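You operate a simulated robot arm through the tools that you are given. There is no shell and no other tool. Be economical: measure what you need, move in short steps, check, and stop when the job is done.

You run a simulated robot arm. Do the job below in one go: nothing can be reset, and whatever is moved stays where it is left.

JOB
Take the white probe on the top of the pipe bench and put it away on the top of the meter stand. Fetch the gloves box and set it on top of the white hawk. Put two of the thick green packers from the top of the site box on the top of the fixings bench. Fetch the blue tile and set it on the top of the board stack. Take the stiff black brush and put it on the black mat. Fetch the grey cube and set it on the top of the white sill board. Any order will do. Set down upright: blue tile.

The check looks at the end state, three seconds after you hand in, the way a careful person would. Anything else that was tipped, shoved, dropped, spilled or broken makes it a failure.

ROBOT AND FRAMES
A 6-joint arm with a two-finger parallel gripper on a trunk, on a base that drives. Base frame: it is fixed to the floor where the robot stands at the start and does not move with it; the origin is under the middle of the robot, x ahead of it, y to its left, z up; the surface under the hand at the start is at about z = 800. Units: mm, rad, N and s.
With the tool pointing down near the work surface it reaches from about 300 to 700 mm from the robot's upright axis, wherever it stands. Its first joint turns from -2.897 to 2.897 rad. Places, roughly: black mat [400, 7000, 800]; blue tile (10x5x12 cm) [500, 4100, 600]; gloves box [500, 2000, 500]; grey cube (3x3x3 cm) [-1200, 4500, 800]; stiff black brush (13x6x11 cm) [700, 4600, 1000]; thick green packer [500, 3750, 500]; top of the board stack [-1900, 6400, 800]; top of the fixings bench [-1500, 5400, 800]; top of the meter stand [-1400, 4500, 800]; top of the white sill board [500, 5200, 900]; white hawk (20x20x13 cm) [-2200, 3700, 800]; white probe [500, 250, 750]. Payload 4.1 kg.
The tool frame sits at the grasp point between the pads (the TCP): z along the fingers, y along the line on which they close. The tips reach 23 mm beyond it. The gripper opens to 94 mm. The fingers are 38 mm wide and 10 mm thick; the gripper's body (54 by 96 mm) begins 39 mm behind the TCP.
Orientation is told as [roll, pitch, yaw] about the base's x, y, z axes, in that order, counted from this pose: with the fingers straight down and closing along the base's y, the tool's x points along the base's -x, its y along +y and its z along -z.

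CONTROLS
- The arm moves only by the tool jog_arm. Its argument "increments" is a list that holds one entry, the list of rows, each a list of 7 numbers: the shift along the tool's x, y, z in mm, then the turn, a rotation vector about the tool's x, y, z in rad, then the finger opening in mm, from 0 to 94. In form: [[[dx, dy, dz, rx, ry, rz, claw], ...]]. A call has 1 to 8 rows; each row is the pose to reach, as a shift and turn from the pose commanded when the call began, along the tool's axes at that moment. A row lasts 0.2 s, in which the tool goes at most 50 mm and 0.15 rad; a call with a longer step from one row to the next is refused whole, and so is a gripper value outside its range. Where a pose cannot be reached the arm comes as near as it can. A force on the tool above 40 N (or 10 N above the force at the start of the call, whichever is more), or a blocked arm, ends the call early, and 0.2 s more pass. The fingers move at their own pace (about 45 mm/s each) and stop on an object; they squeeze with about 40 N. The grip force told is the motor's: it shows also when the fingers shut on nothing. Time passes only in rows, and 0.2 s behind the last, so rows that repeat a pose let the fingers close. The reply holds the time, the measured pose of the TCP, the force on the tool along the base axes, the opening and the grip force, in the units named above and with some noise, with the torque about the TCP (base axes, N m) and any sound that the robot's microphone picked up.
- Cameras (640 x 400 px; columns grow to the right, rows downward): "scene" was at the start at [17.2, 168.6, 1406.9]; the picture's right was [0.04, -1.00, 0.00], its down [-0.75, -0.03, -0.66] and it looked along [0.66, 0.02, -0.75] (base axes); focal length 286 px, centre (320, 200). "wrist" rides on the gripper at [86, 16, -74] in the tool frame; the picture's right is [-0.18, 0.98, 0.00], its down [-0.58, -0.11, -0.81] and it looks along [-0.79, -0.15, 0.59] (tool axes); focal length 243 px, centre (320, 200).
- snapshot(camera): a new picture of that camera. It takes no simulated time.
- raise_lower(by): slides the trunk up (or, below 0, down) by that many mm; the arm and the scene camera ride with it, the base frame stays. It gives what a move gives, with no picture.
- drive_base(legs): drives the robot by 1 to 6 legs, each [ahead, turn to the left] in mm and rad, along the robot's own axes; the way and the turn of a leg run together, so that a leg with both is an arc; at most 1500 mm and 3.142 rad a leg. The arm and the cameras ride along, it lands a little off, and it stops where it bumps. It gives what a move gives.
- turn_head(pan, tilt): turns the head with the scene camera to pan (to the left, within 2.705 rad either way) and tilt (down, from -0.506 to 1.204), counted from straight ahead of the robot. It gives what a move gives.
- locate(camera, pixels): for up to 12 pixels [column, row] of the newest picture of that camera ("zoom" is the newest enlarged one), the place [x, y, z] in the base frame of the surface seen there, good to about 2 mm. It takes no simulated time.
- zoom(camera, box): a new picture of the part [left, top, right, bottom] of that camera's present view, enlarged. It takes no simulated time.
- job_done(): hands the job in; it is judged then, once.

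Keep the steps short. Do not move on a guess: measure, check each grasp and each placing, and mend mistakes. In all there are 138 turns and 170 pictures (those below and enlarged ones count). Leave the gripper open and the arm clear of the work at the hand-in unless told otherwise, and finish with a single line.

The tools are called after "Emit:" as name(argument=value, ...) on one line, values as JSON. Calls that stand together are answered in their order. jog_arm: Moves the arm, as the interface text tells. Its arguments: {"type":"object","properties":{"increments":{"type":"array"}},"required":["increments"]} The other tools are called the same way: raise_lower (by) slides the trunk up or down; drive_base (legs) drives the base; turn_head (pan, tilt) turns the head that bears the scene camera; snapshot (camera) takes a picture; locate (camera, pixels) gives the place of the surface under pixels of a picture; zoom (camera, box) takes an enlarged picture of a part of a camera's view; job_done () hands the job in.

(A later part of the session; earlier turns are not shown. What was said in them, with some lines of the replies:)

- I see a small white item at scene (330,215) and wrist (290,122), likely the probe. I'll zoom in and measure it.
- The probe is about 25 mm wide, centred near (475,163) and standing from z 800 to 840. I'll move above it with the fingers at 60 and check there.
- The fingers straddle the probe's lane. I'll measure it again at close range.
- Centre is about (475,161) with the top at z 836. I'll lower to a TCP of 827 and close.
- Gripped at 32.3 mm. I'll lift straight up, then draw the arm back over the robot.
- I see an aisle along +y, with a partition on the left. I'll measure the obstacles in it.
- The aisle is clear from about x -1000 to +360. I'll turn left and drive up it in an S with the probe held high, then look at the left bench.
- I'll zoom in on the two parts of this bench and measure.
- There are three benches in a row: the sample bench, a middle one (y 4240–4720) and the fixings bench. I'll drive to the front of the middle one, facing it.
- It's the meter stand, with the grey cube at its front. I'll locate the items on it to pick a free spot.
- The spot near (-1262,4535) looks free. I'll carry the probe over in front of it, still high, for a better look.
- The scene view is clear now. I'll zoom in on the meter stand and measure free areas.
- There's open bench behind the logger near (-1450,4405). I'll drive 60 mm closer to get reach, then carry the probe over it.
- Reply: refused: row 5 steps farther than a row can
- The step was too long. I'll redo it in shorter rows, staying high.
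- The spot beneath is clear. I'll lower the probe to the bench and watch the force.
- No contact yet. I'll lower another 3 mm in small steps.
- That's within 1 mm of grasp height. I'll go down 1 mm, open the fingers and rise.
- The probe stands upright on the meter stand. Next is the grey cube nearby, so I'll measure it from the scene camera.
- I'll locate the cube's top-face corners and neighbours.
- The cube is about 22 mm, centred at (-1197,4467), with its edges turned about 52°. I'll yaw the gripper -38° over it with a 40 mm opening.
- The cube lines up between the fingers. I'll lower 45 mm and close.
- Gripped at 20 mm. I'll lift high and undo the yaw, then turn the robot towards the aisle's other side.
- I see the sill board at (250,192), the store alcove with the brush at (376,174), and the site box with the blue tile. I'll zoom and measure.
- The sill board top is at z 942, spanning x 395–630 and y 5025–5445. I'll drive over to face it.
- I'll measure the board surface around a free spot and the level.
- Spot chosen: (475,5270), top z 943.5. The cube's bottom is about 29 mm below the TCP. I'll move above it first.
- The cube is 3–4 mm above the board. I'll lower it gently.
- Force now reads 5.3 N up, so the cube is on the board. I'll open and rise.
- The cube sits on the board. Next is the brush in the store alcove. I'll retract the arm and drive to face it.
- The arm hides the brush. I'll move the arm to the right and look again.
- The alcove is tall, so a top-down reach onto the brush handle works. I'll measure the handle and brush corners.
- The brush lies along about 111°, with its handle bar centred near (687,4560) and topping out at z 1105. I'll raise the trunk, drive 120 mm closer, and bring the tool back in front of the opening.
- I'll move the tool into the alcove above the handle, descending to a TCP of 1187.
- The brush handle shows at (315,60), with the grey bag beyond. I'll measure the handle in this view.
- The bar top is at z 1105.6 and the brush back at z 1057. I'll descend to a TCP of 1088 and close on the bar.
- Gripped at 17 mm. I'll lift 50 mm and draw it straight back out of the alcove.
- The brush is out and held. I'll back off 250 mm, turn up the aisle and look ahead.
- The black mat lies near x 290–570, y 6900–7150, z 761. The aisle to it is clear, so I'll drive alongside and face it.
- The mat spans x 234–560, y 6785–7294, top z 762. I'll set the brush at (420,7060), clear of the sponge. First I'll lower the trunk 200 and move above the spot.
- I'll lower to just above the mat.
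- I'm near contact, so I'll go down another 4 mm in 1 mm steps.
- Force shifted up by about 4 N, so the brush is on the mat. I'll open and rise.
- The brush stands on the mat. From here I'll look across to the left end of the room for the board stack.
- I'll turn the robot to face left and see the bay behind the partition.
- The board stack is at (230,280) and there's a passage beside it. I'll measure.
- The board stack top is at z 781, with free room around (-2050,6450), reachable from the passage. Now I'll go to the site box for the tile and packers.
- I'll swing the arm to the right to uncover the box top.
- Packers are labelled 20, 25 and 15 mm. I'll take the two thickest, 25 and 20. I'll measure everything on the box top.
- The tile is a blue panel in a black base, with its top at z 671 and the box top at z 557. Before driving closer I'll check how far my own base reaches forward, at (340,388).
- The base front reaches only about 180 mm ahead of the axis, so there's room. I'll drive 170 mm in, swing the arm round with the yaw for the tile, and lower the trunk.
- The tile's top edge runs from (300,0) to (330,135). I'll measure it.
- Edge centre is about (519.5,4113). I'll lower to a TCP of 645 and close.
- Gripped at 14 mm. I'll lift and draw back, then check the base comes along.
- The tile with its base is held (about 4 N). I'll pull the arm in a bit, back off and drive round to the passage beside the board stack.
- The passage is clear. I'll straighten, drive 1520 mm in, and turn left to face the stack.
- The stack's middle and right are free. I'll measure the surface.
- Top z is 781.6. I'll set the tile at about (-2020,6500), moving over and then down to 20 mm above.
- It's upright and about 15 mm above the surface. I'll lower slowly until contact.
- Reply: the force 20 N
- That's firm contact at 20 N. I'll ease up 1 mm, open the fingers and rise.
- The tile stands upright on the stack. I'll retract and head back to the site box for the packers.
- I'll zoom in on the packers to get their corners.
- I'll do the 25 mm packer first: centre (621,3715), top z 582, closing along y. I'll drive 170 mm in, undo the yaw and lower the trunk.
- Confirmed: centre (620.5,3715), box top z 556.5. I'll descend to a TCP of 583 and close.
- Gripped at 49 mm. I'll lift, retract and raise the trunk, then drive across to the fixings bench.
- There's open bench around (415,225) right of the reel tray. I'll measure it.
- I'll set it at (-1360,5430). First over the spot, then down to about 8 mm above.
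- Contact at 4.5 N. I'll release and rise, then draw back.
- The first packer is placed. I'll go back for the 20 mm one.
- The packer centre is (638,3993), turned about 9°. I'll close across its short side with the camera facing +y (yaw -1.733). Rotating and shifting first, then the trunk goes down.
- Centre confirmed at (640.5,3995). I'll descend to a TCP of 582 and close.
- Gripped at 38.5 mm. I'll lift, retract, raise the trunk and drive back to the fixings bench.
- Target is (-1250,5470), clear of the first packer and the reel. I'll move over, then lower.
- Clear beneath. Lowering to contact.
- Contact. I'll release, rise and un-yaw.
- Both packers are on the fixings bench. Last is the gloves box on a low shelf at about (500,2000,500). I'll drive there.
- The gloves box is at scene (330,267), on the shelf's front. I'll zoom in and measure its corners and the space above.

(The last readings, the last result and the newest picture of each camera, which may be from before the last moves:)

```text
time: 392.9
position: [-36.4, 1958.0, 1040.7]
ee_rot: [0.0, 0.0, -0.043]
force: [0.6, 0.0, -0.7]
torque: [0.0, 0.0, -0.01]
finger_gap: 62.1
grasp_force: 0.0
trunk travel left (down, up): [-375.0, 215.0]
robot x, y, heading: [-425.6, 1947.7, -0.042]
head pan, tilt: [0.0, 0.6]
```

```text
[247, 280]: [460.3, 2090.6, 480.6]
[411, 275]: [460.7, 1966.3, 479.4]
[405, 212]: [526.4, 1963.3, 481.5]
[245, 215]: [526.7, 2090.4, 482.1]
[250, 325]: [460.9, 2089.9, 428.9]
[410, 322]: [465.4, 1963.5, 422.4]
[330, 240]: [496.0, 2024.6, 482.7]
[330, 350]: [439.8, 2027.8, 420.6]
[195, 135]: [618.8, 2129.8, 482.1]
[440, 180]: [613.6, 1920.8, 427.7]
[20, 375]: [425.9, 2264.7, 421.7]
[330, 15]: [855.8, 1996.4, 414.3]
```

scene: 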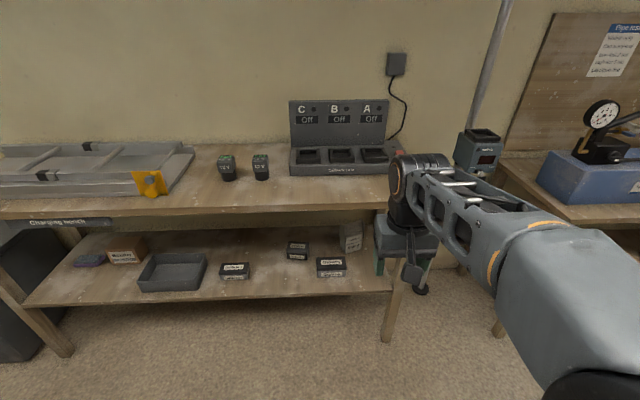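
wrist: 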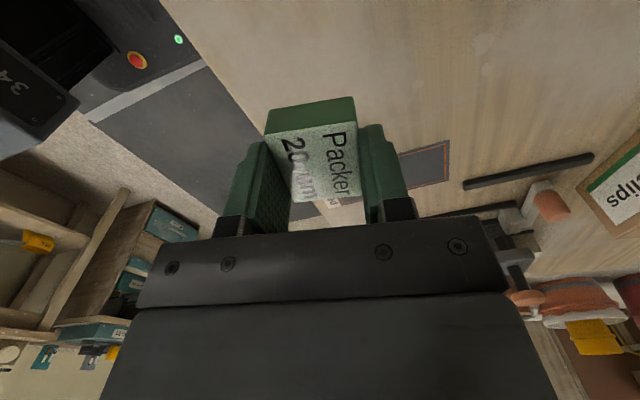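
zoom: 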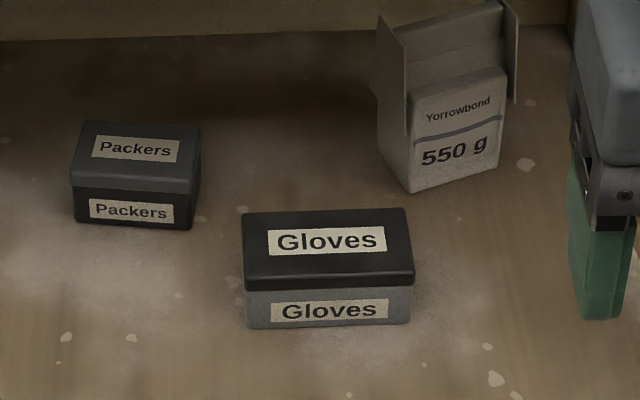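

The gloves box spans x 460–528, y 1964–2091, z 421–482. I'll grip it from above across its 68 mm depth, under the bench. I'll check the bench's front edge and underside heights first.

Emit:
locate(camera="scene", pixels=[[330, 200], [330, 206], [330, 211], [330, 216], [330, 222], [330, 230], [250, 212], [250, 222], [392, 300], [60, 300]])

Emit:
drive_base(legs=[[0, 0.2], [258, 0], [0, -0.158]])

```text
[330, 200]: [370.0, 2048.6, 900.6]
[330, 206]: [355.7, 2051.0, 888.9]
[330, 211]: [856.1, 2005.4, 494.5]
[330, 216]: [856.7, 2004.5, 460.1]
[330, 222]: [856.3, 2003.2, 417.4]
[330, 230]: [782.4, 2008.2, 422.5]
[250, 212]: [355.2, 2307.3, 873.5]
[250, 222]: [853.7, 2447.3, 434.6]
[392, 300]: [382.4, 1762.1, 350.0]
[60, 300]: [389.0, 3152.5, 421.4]
```

```text
time: 396.1
position: [217.7, 2017.8, 1040.8]
ee_rot: [0.001, 0.001, 0.005]
force: [0.2, 0.7, -0.6]
torque: [0.03, -0.01, 0.02]
finger_gap: 62.0
grasp_force: 0.0
trunk travel left (down, up): [-375.0, 215.0]
robot x, y, heading: [-169.2, 1992.6, 0.005]
head pan, tilt: [0.0, 0.6]
```

The bench slab is about z 870–900 with its front at x 355, so there's about 440 mm of space. I'll yaw the tool, open to 94 and lower the trunk 345.

Emit:
jog_arm(increments=[[[0, 0, 0, 0, 0, 0.14, 94], [0, 0, 0, 0, 0, 0.28, 94], [0, 0, 0, 0, 0, 0.42, 94], [0, 0, 0, 0, 0, 0.56, 94], [0, 0, 0, 0, 0, 0.7, 94], [0, 0, 0, 0, 0, 0.84, 94], [0, 0, 0, 0, 0, 0.98, 94], [0, 0, 0, 0, 0, 1.12, 94]]])

Emit:
jog_arm(increments=[[[0, 0, 0, 0, 0, 0.15, 94], [0, 0, 0, 0, 0, 0.3, 94], [0, 0, 0, 0, 0, 0.45, 94]]])

Emit:
raise_lower(by=-345)

Emit:
snapshot(camera="scene")

```text
time: 397.9
position: [218.1, 2019.4, 1041.8]
ee_rot: [-0.003, -0.001, -1.116]
force: [0.8, 0.2, 0.0]
torque: [-0.03, -0.04, 0.01]
finger_gap: 94.1
grasp_force: 0.2
trunk travel left (down, up): [-375.0, 215.0]
robot x, y, heading: [-171.8, 1994.3, 0.006]
head pan, tilt: [0.0, 0.6]
```

```text
time: 398.7
position: [217.7, 2017.4, 1041.4]
ee_rot: [0.001, 0.0, -1.566]
force: [-0.4, -0.8, -0.7]
torque: [0.02, -0.04, 0.01]
finger_gap: 93.9
grasp_force: 0.1
trunk travel left (down, up): [-375.0, 215.0]
robot x, y, heading: [-174.7, 1989.2, 0.014]
head pan, tilt: [0.0, 0.6]
```

```text
time: 402.1
position: [217.2, 2018.5, 696.3]
ee_rot: [0.0, 0.0, -1.563]
force: [0.1, -0.1, 0.1]
torque: [-0.02, 0.03, 0.01]
finger_gap: 94.3
grasp_force: 0.1
trunk travel left (down, up): [-30.0, 560.0]
robot x, y, heading: [-172.6, 1989.7, 0.011]
head pan, tilt: [0.0, 0.6]
```

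```text
74 pictures are left
```

scene: 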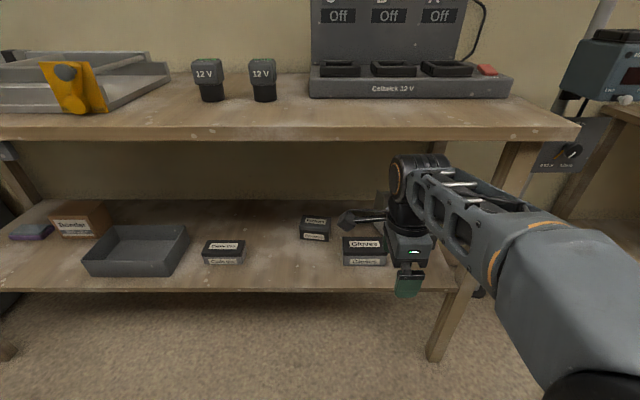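

I'll lower to a TCP of 560 here in front of the bench, then measure the arm's top heights.

Emit:
jog_arm(increments=[[[0, 0, 45, 0, 0, 0, 94], [0, 0, 90, 0, 0, 0, 94], [0, 0, 136, 0, 0, 0, 94]]])

Emit:
snapshot(camera="scene")

```text
time: 402.9
position: [217.5, 2017.2, 558.8]
ee_rot: [-0.002, 0.0, -1.564]
force: [0.6, -1.0, 0.5]
torque: [0.0, 0.01, 0.01]
finger_gap: 93.9
grasp_force: 0.1
trunk travel left (down, up): [-30.0, 560.0]
robot x, y, heading: [-174.4, 1990.0, 0.005]
head pan, tilt: [0.0, 0.6]
```

```text
73 pictures are left
```

scene: 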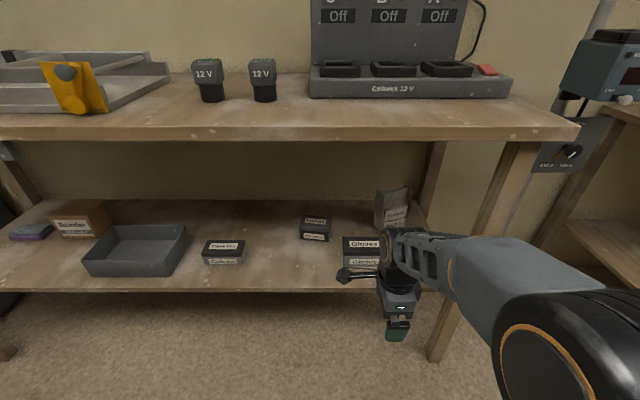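

Emit:
locate(camera="scene", pixels=[[400, 232], [440, 236], [490, 240], [540, 248], [580, 295], [400, 260], [380, 275], [345, 275], [530, 360], [625, 295], [330, 136], [330, 141]])

```text
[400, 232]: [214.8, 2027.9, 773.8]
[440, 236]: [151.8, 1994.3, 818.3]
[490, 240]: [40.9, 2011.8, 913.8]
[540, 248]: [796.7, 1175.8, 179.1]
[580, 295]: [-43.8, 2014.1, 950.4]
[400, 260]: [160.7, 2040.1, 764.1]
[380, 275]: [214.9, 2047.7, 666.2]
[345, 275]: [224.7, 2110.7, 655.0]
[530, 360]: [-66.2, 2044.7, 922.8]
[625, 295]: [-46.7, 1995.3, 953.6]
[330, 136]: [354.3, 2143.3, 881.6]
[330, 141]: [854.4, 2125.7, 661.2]
```

The wrist top is 215 mm above the TCP and the forearm slopes up towards the robot, outside the bench. There's room. I'll drive 40 mm closer and extend in low (TCP 530) over the box.

Emit:
drive_base(legs=[[40, 0]])

Emit:
jog_arm(increments=[[[2, 40, 28, 0, 0, 0, 94], [4, 80, 28, 0, 0, 0, 94], [6, 120, 28, 0, 0, 0, 94], [8, 150, 28, 0, 0, 0, 94]]])

Emit:
snapshot(camera="scene")

Emit:
snapshot(camera="wrist")

```text
time: 403.8
position: [257.9, 2017.4, 559.7]
ee_rot: [0.0, 0.0, -1.565]
force: [0.1, -0.3, -0.3]
torque: [-0.02, 0.0, 0.01]
finger_gap: 93.8
grasp_force: 0.0
trunk travel left (down, up): [-30.0, 560.0]
robot x, y, heading: [-130.4, 1992.0, 0.011]
head pan, tilt: [0.0, 0.6]
```

```text
time: 404.8
position: [408.1, 2024.7, 531.2]
ee_rot: [0.0, 0.0, -1.562]
force: [-1.2, 0.4, 0.3]
torque: [-0.01, 0.02, -0.02]
finger_gap: 94.2
grasp_force: 0.0
trunk travel left (down, up): [-30.0, 560.0]
robot x, y, heading: [-132.3, 1988.1, 0.007]
head pan, tilt: [0.0, 0.6]
```

```text
72 pictures are left
```

scene: 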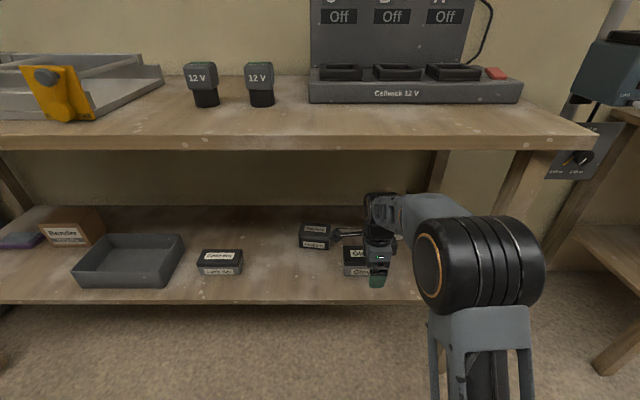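

```text
71 pictures are left
```

wrist: 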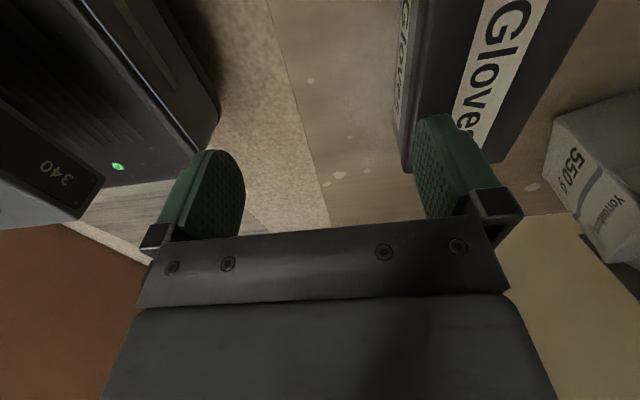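

The arm passes well under the bench. I'll go on to be over the box.

Emit:
jog_arm(increments=[[[1, 30, 0, 0, 0, 0, 94], [2, 60, 0, 0, 0, 0, 94], [3, 86, 0, 0, 0, 0, 94]]])

Emit:
snapshot(camera="wrist")

Emit:
snapshot(camera="scene")

```text
time: 405.6
position: [492.7, 2028.3, 531.5]
ee_rot: [0.0, -0.001, -1.562]
force: [-0.7, 0.4, 0.4]
torque: [-0.01, 0.02, 0.03]
finger_gap: 94.0
grasp_force: 0.0
trunk travel left (down, up): [-30.0, 560.0]
robot x, y, heading: [-132.1, 1991.8, 0.006]
head pan, tilt: [0.0, 0.6]
```

```text
70 pictures are left
```

wrist: 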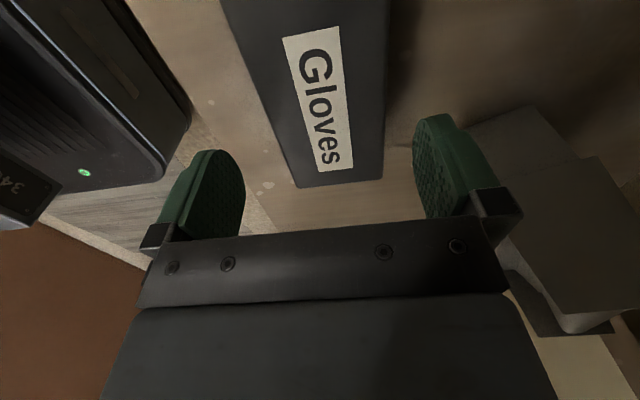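

```text
69 pictures are left
```

scene: 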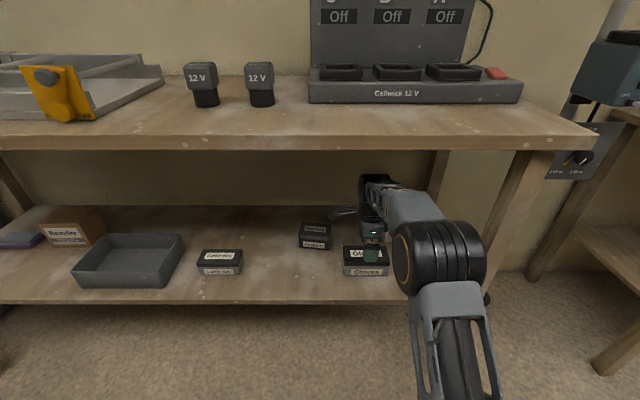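

Emit:
locate(camera="wrist", pixels=[[250, 60], [384, 60], [285, 165], [383, 165], [320, 183], [310, 20], [480, 130], [585, 170]])

```text
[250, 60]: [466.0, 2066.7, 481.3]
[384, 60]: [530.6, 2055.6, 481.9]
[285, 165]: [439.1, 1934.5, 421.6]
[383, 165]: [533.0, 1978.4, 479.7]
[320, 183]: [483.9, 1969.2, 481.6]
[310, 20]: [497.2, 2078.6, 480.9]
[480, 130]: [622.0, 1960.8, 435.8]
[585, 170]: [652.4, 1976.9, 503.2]
```

Box centre is about (496,2027). I'll shift 3 mm, descend to a TCP of 455 and close.

Emit:
jog_arm(increments=[[[0, 3, 0, 0, 0, 0, 94], [0, 3, 30, 0, 0, 0, 94], [0, 3, 60, 0, 0, 0, 94], [0, 3, 76, 0, 0, 0, 94], [0, 3, 76, 0, 0, 0, 70], [0, 3, 76, 0, 0, 0, 50], [0, 3, 76, 0, 0, 0, 50]]])

Emit:
snapshot(camera="wrist")

```text
time: 407.2
position: [496.4, 2031.0, 455.7]
ee_rot: [0.0, -0.001, -1.562]
force: [0.4, -0.2, 0.3]
torque: [0.01, -0.02, -0.02]
finger_gap: 69.8
grasp_force: 39.6
trunk travel left (down, up): [-30.0, 560.0]
robot x, y, heading: [-131.3, 1996.5, 0.009]
head pan, tilt: [0.0, 0.6]
```

```text
68 pictures are left
```

wrist: 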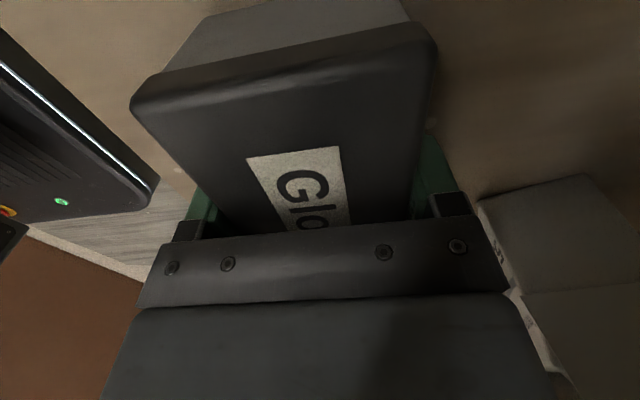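

Gripped at 69.8 mm. I'll lift 30 mm and check that the whole box comes along.

Emit:
jog_arm(increments=[[[0, 0, -10, 0, 0, 0, 50], [0, 0, -30, 0, 0, 0, 50], [0, 0, -45, 0, 0, 0, 50], [0, 0, -45, 0, 0, 0, 50]]])

Emit:
zoom(camera="scene", box=[300, 170, 480, 300])

```text
time: 408.2
position: [496.2, 2031.0, 501.2]
ee_rot: [0.0, 0.001, -1.56]
force: [-0.6, -0.3, -1.7]
torque: [-0.02, -0.02, 0.0]
finger_gap: 69.8
grasp_force: 40.5
trunk travel left (down, up): [-30.0, 560.0]
robot x, y, heading: [-131.6, 1994.8, 0.009]
head pan, tilt: [0.0, 0.6]
```

```text
3.08 times, centred on (390, 235) of scene
```

zoom: 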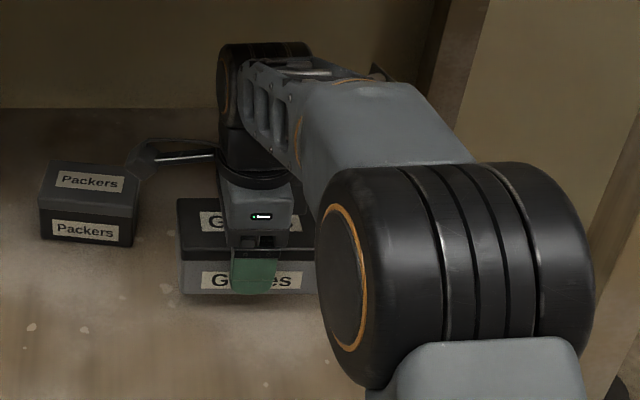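

The whole box comes along. I'll retract straight out, back off 250 mm and raise the trunk.

Emit:
jog_arm(increments=[[[0, -40, 0, 0, 0, 0, 50], [0, -80, 0, 0, 0, 0, 50], [0, -120, 0, 0, 0, 0, 50], [0, -160, 0, 0, 0, 0, 50], [0, -200, 0, 0, 0, 0, 50], [0, -235, 0, 0, 0, 0, 50]]])

Emit:
drive_base(legs=[[-250, 0]])

Emit:
raise_lower(by=345)

Emit:
jog_arm(increments=[[[0, 0, -45, 0, 0, 0, 50], [0, 0, -90, 0, 0, 0, 50], [0, 0, -135, 0, 0, 0, 50], [0, 0, -180, 0, 0, 0, 50], [0, 0, -220, 0, 0, 0, 50]]])

Emit:
snapshot(camera="scene")

```text
time: 409.6
position: [261.1, 2025.7, 500.8]
ee_rot: [0.001, 0.0, -1.563]
force: [0.0, 0.5, -1.7]
torque: [0.01, 0.02, 0.0]
finger_gap: 70.0
grasp_force: 40.5
trunk travel left (down, up): [-30.0, 560.0]
robot x, y, heading: [-131.1, 1991.4, 0.008]
head pan, tilt: [0.0, 0.6]
```

```text
time: 411.4
position: [12.4, 2024.2, 502.6]
ee_rot: [-0.001, 0.001, -1.564]
force: [-0.7, -0.2, -1.2]
torque: [0.01, -0.01, -0.01]
finger_gap: 69.8
grasp_force: 39.9
trunk travel left (down, up): [-30.0, 560.0]
robot x, y, heading: [-381.7, 1993.7, 0.004]
head pan, tilt: [0.0, 0.6]
```

```text
time: 414.8
position: [13.0, 2022.2, 845.5]
ee_rot: [0.002, 0.0, -1.562]
force: [-0.8, -0.2, -1.7]
torque: [0.01, 0.01, 0.02]
finger_gap: 69.7
grasp_force: 40.5
trunk travel left (down, up): [-375.0, 215.0]
robot x, y, heading: [-380.3, 1991.7, 0.007]
head pan, tilt: [0.0, 0.6]
```

```text
time: 416.0
position: [10.8, 2025.0, 1066.0]
ee_rot: [-0.003, -0.001, -1.563]
force: [0.0, -0.2, -1.0]
torque: [0.0, 0.02, 0.03]
finger_gap: 69.8
grasp_force: 40.2
trunk travel left (down, up): [-375.0, 215.0]
robot x, y, heading: [-380.9, 1988.6, 0.007]
head pan, tilt: [0.0, 0.6]
```

```text
66 pictures are left
```

scene: 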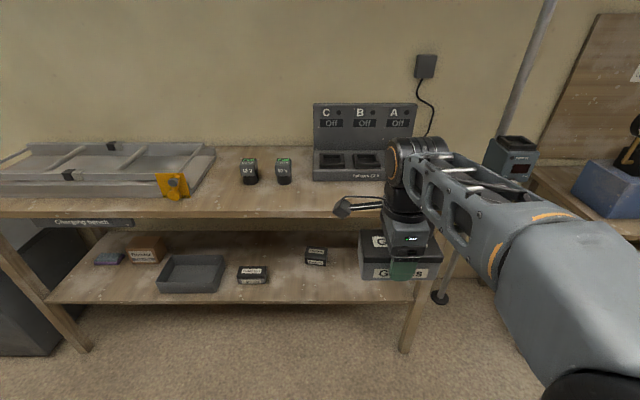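

The gloves box is held. The hawk is in the left bay, so I'll look whether there's an opening near y 1900–2900 on the left.

Emit:
drive_base(legs=[[0, 2.4]])

Emit:
turn_head(pan=0.3, tilt=0.3)

Emit:
snapshot(camera="scene")

```text
time: 422.0
position: [-689.0, 2236.3, 1065.4]
ee_rot: [0.0, 0.001, 0.817]
force: [-0.6, 0.1, -1.2]
torque: [0.04, 0.0, -0.02]
finger_gap: 69.5
grasp_force: 39.7
trunk travel left (down, up): [-375.0, 215.0]
robot x, y, heading: [-380.5, 1989.7, 2.386]
head pan, tilt: [0.0, 0.6]
```

```text
time: 422.8
position: [-688.4, 2235.4, 1065.1]
ee_rot: [0.001, 0.001, 0.817]
force: [0.0, 0.2, -1.2]
torque: [0.01, 0.0, -0.03]
finger_gap: 69.7
grasp_force: 39.9
trunk travel left (down, up): [-375.0, 215.0]
robot x, y, heading: [-381.5, 1993.4, 2.387]
head pan, tilt: [0.3, 0.3]
```

```text
65 pictures are left
```

scene: 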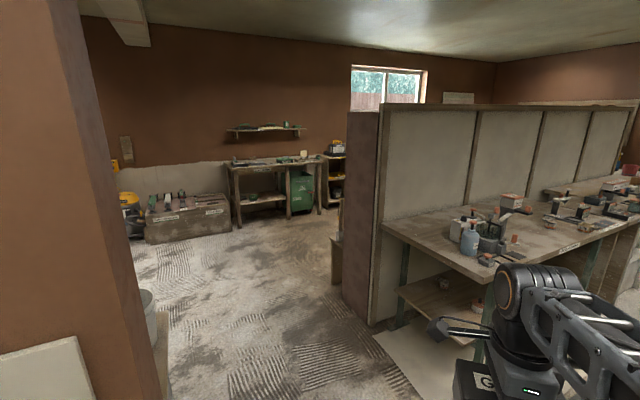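

There is an opening into the left bay here. I'll measure its sides and floor.

Emit:
locate(camera="scene", pixels=[[345, 300], [372, 322], [170, 395], [160, 320], [335, 260], [333, 280], [250, 300], [380, 360], [145, 235], [230, 228], [300, 215], [120, 380]])

Emit:
zoom(camera="scene", box=[130, 200, 430, 400])

```text
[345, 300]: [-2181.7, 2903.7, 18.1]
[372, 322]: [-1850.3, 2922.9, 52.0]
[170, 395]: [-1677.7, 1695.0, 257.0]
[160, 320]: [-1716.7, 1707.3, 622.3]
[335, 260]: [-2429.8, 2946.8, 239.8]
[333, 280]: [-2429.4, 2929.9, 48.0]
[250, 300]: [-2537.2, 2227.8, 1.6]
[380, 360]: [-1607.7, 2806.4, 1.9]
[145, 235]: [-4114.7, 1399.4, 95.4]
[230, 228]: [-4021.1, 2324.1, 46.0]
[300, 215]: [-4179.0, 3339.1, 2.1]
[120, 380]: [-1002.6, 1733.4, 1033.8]
```

```text
2.00 times, centred on (280, 300) of scene
```

zoom: 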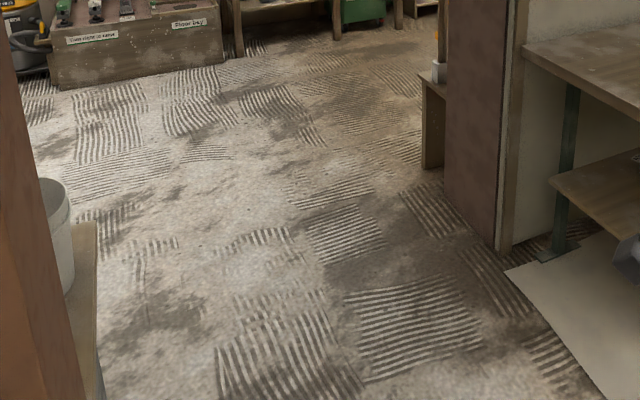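

The opening spans y 1720–2900. I'll drive in along y≈2200–2350 to (-2800,2350), then turn up the bay and look.

Emit:
drive_base(legs=[[0, 0.608], [1500, 0], [945, 0], [0, -1.424]])

Emit:
turn_head(pan=-0.3, tilt=0.3)

Emit:
snapshot(camera="scene")

```text
time: 439.9
position: [-2826.8, 2735.1, 1064.4]
ee_rot: [0.0, -0.002, 0.003]
force: [0.3, 0.4, -1.0]
torque: [0.01, -0.02, -0.01]
finger_gap: 69.8
grasp_force: 40.0
trunk travel left (down, up): [-375.0, 215.0]
robot x, y, heading: [-2790.1, 2346.4, 1.572]
head pan, tilt: [0.3, 0.3]
```

```text
time: 440.9
position: [-2826.6, 2735.2, 1065.1]
ee_rot: [0.0, -0.001, 0.002]
force: [-0.1, 0.0, -1.3]
torque: [0.01, 0.02, 0.01]
finger_gap: 69.5
grasp_force: 39.8
trunk travel left (down, up): [-375.0, 215.0]
robot x, y, heading: [-2794.0, 2343.1, 1.571]
head pan, tilt: [-0.3, 0.3]
```

```text
63 pictures are left
```

scene: 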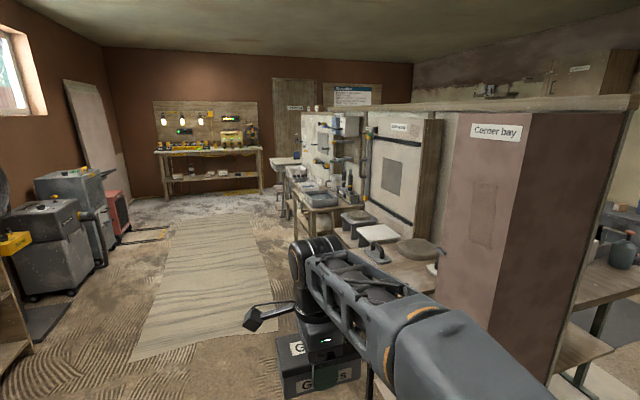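

I see hawks on a bench at (375,235). Zooming in.

Emit:
zoom(camera="scene", box=[280, 180, 460, 300])

Emit:
locate(camera="scene", pixels=[[378, 234], [360, 230], [395, 240], [355, 218], [415, 248], [375, 252], [395, 290], [330, 212], [300, 225], [290, 200], [380, 228], [340, 235]])

```text
3.33 times, centred on (370, 240) of scene
```

zoom: 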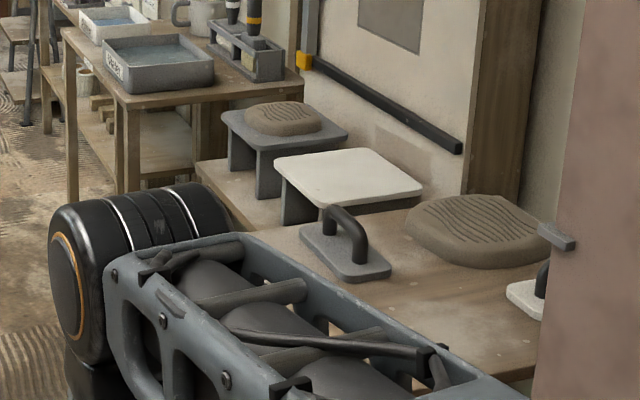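

```text
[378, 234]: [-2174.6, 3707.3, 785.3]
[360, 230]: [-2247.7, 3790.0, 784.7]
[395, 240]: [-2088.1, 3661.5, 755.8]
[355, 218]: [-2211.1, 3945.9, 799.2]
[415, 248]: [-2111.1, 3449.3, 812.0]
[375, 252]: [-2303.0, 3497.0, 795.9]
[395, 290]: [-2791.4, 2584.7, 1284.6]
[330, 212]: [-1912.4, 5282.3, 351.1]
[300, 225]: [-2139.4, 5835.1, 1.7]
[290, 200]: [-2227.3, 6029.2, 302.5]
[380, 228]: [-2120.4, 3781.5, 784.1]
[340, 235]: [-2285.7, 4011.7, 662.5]
```

The white hawk's flat top is at z 785, around (-2175,3715). I'll drive up beside it and face it.

Emit:
drive_base(legs=[[1350, 0], [0, -1.571]])

Emit:
turn_head(pan=0.0, tilt=0.75)

Emit:
snapshot(camera="scene")

```text
time: 451.4
position: [-2416.7, 3733.6, 1065.5]
ee_rot: [0.001, 0.0, -1.537]
force: [0.4, 0.4, -1.5]
torque: [0.01, 0.02, -0.03]
finger_gap: 69.2
grasp_force: 40.4
trunk travel left (down, up): [-375.0, 215.0]
robot x, y, heading: [-2810.1, 3686.9, 0.028]
head pan, tilt: [-0.3, 0.3]
```

```text
time: 452.3
position: [-2417.5, 3732.0, 1065.4]
ee_rot: [0.001, 0.001, -1.537]
force: [-0.2, -0.3, -2.7]
torque: [0.03, 0.0, 0.01]
finger_gap: 69.6
grasp_force: 40.1
trunk travel left (down, up): [-375.0, 215.0]
robot x, y, heading: [-2806.7, 3686.6, 0.024]
head pan, tilt: [0.0, 0.75]
```

```text
61 pictures are left
```

scene: 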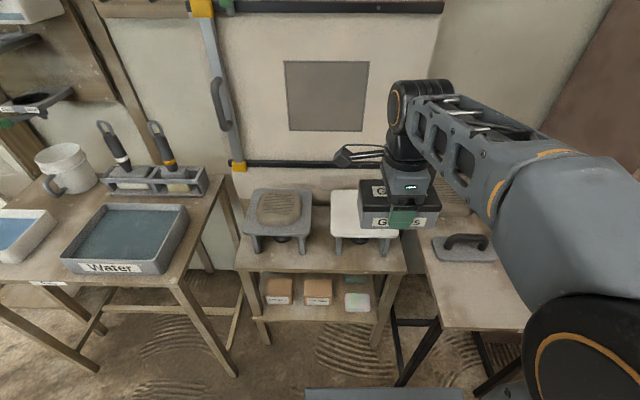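

Emit:
locate(camera="scene", pixels=[[333, 195], [336, 234], [345, 200], [350, 230], [385, 234], [396, 236], [355, 193], [310, 235], [308, 192], [365, 234]])

Emit:
zoom(camera="scene", box=[300, 140, 500, 290])

```text
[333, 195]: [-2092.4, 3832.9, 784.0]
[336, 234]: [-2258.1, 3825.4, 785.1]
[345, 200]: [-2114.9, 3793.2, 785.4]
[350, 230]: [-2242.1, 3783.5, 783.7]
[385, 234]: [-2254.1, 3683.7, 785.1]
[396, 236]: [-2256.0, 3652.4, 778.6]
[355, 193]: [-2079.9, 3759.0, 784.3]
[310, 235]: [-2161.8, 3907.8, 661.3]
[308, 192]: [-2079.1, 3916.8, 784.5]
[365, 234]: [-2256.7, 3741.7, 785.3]
```

```text
2.67 times, centred on (400, 215) of scene
```

zoom: 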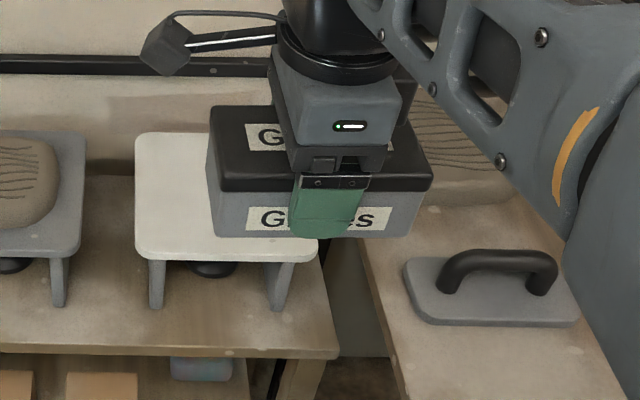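

The hawk top spans x -2258..-2070, y 3640–3835, with its centre about (-2165,3735). I'll move the box over the centre, high first.

Emit:
jog_arm(increments=[[[0, 42, 0, 0, 0, 0, 50], [0, 84, 0, 0, 0, 0, 50], [-1, 126, 5, 0, 0, 0, 50], [-2, 168, 15, 0, 0, 0, 50], [-3, 210, 30, 0, 0, 0, 50], [-3.6, 252, 50, 0, 0, 0, 50], [-3.6, 252, 95, 0, 0, 0, 50], [-3.6, 252, 140, 0, 0, 0, 50]]])

Emit:
snapshot(camera="scene")

Emit:
snapshot(camera="wrist")

```text
time: 454.1
position: [-2167.0, 3737.2, 923.5]
ee_rot: [0.001, 0.0, -1.538]
force: [-0.2, -0.3, -1.4]
torque: [-0.02, -0.03, 0.01]
finger_gap: 69.7
grasp_force: 40.1
trunk travel left (down, up): [-375.0, 215.0]
robot x, y, heading: [-2802.7, 3689.6, 0.031]
head pan, tilt: [0.0, 0.75]
```

```text
59 pictures are left
```

scene: 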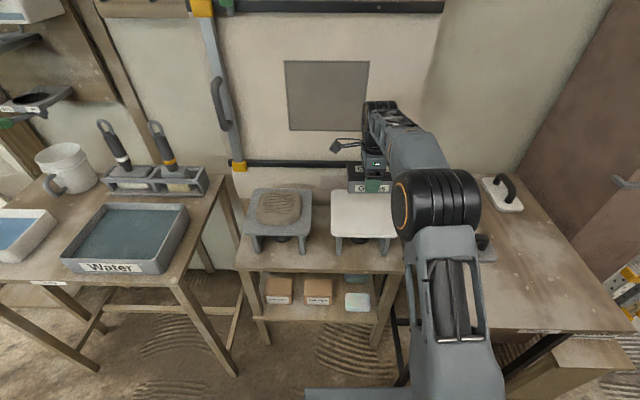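

```text
58 pictures are left
```

wrist: 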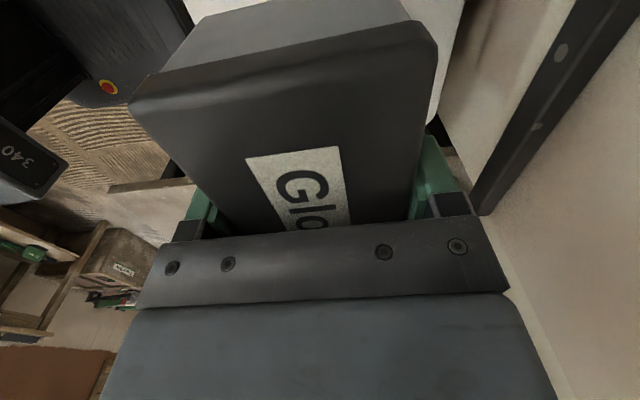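

I'll check clearance to the black rail behind and the hawk's now-visible edges.

Emit:
locate(camera="wrist", pixels=[[530, 100], [480, 205], [450, 60], [435, 110], [440, 20]])

Emit:
locate(camera="scene", pixels=[[333, 193], [334, 236], [388, 238], [360, 193], [365, 215], [392, 225]])

Emit:
zoom(camera="scene", box=[310, 130, 420, 260])

```text
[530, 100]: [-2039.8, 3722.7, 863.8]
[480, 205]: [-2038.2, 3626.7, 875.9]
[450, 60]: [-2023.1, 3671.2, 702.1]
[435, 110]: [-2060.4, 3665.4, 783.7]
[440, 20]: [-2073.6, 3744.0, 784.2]
```

```text
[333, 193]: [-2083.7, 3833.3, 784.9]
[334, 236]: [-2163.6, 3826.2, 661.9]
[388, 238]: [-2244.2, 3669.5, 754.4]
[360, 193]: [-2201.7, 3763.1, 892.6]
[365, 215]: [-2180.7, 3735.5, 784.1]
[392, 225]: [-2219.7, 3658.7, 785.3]
```

```text
3.08 times, centred on (365, 195) of scene
```

zoom: 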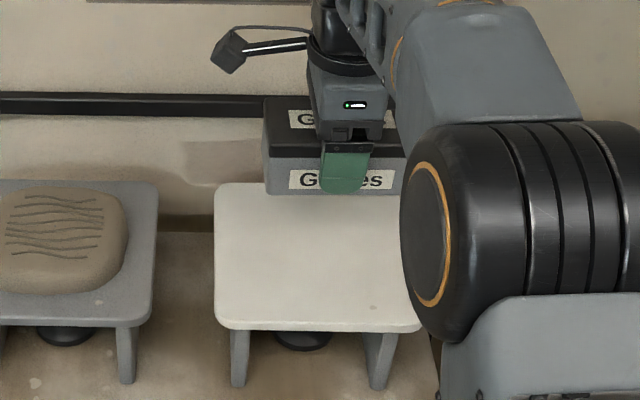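

The rail is at x -2040, so there's ample clearance. I'll lower to just above the hawk, then touch down gently.

Emit:
jog_arm(increments=[[[0, 0, 40, 0, 0, 0, 50], [0, 0, 75, 0, 0, 0, 50], [0, 0, 94, 0, 0, 0, 50], [0, 0, 98, 0, 0, 0, 50], [0, 0, 100, 0, 0, 0, 50], [0, 0, 101, 0, 0, 0, 50], [0, 0, 101, 0, 0, 0, 50]]])

Emit:
zoom(camera="scene", box=[310, 130, 420, 260])

```text
time: 455.7
position: [-2165.3, 3737.1, 823.3]
ee_rot: [0.0, -0.001, -1.538]
force: [0.6, -0.5, -1.8]
torque: [0.01, 0.02, 0.01]
finger_gap: 69.8
grasp_force: 40.0
trunk travel left (down, up): [-375.0, 215.0]
robot x, y, heading: [-2805.6, 3691.7, 0.029]
head pan, tilt: [0.0, 0.75]
```

```text
3.08 times, centred on (365, 195) of scene
```

zoom: 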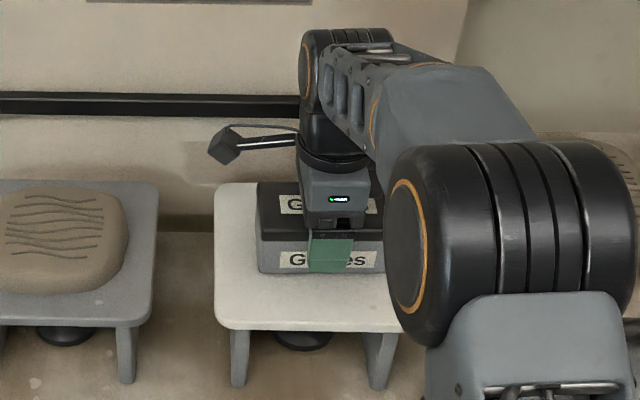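

Emit:
jog_arm(increments=[[[0, 0, 1, 0, 0, 0, 50], [0, 0, 2, 0, 0, 0, 50], [0, 0, 3, 0, 0, 0, 50], [0, 0, 3, 0, 0, 0, 50]]])

```text
time: 456.7
position: [-2165.1, 3738.4, 819.7]
ee_rot: [-0.002, 0.001, -1.539]
force: [-1.1, -0.1, -1.7]
torque: [0.02, 0.01, 0.01]
finger_gap: 69.8
grasp_force: 40.2
trunk travel left (down, up): [-375.0, 215.0]
robot x, y, heading: [-2809.1, 3687.8, 0.033]
head pan, tilt: [0.0, 0.75]
```

Emit:
jog_arm(increments=[[[0, 0, 1, 0, 0, 0, 50], [0, 0, 1.7, 0, 0, 0, 50], [0, 0, 1.7, 0, 0, 0, 50]]])

```text
time: 457.5
position: [-2166.6, 3737.5, 819.5]
ee_rot: [0.001, 0.001, -1.536]
force: [0.8, -0.1, -0.3]
torque: [0.02, -0.04, 0.01]
finger_gap: 69.7
grasp_force: 39.4
trunk travel left (down, up): [-375.0, 215.0]
robot x, y, heading: [-2805.9, 3689.1, 0.035]
head pan, tilt: [0.0, 0.75]
```

Emit:
jog_arm(increments=[[[0, 0, 1, 0, 0, 0, 50], [0, 0, 1, 0, 0, 0, 50]]])

```text
time: 458.1
position: [-2166.9, 3737.5, 817.8]
ee_rot: [0.001, 0.0, -1.538]
force: [-1.6, 0.9, 5.7]
torque: [0.01, 0.19, -0.01]
finger_gap: 69.4
grasp_force: 40.2
trunk travel left (down, up): [-375.0, 215.0]
robot x, y, heading: [-2809.0, 3685.6, 0.031]
head pan, tilt: [0.0, 0.75]
```

Contact at about 7 N net. I'll open to 94 and rise straight up, then draw back.

Emit:
jog_arm(increments=[[[0, 0, 0, 0, 0, 0, 85], [0, 0, 0, 0, 0, 0, 92], [0, 0, 0, 0, 0, 0, 92], [0, 0, -30, 0, 0, 0, 92], [0, 0, -75, 0, 0, 0, 92], [0, 0, -120, 0, 0, 0, 92], [0, 0, -165, 0, 0, 0, 92], [0, 0, -205, 0, 0, 0, 92]]])

Emit:
jog_arm(increments=[[[0, -45, 0, 0, 0, 0, 92], [0, -90, 0, 0, 0, 0, 92], [0, -135, 0, 0, 0, 0, 92], [0, -180, 0, 0, 0, 0, 92], [-40, -205, 0, 0, 0, 0, 92], [-80, -230, 0, 0, 0, 0, 92], [-120, -240, 0, 0, 0, 0, 92]]])

Emit:
snapshot(camera="scene")

Emit:
zoom(camera="scene", box=[300, 150, 420, 260])

```text
time: 459.9
position: [-2164.2, 3736.8, 1023.4]
ee_rot: [-0.002, -0.001, -1.537]
force: [0.2, 0.1, 1.0]
torque: [0.01, 0.01, 0.02]
finger_gap: 91.7
grasp_force: 0.0
trunk travel left (down, up): [-375.0, 215.0]
robot x, y, heading: [-2807.3, 3689.4, 0.032]
head pan, tilt: [0.0, 0.75]
```

```text
time: 461.5
position: [-2402.2, 3610.5, 1023.6]
ee_rot: [0.001, -0.001, -1.538]
force: [0.8, 1.3, -0.2]
torque: [0.02, 0.02, 0.02]
finger_gap: 92.1
grasp_force: 0.1
trunk travel left (down, up): [-375.0, 215.0]
robot x, y, heading: [-2808.9, 3690.0, 0.035]
head pan, tilt: [0.0, 0.75]
```

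```text
55 pictures are left
```

scene: 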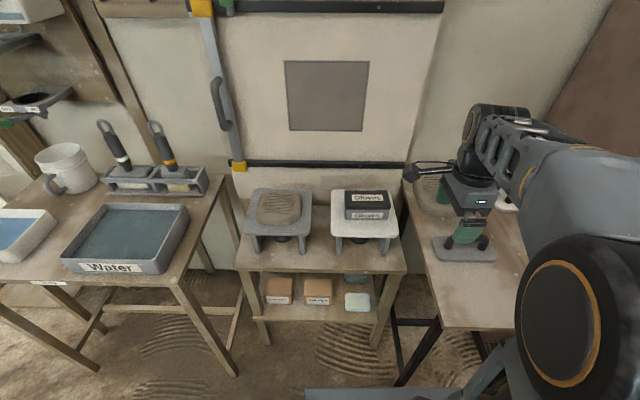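

```text
3.64 times, centred on (360, 205) of scene
```

zoom: 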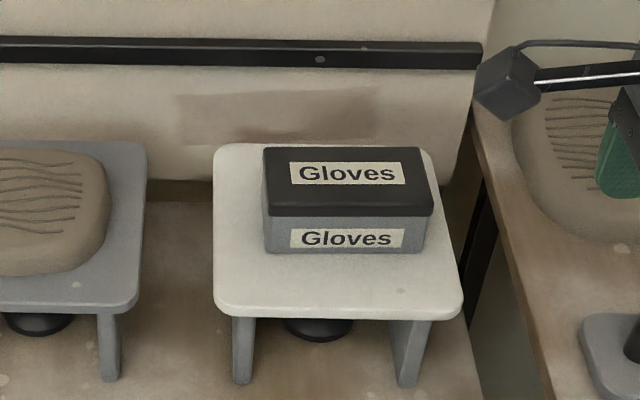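

The gloves box sits squarely on the white hawk, and every placing has been checked by picture. I'll back off 150 mm so the arm is clear of the work.

Emit:
drive_base(legs=[[-150, 0]])

Emit:
snapshot(camera="scene")

```text
time: 462.9
position: [-2549.4, 3605.2, 1023.3]
ee_rot: [0.0, 0.0, -1.538]
force: [0.2, 0.3, 0.4]
torque: [-0.01, -0.02, 0.0]
finger_gap: 92.1
grasp_force: 0.1
trunk travel left (down, up): [-375.0, 215.0]
robot x, y, heading: [-2958.7, 3684.4, 0.03]
head pan, tilt: [0.0, 0.75]
```

```text
53 pictures are left
```

scene: 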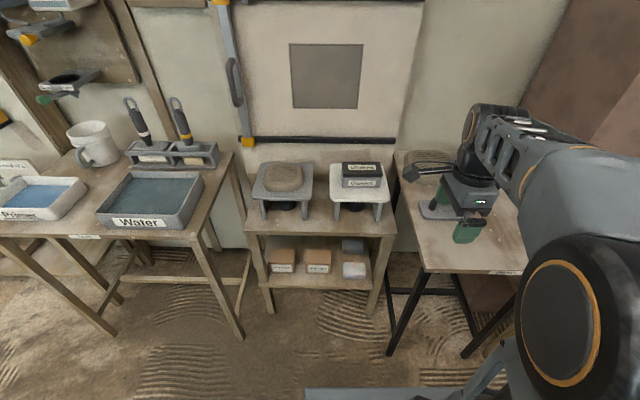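

Everything is in place, the gripper is open and the arm is clear. Handing in.

Emit:
job_done()

```text
The job is handed in.
```

All six items are in place and checked by picture after release: probe, gloves box, the 25 mm and 20 mm green packers, blue tile (upright), brush and grey cube; I saw nothing else tipped or moved.
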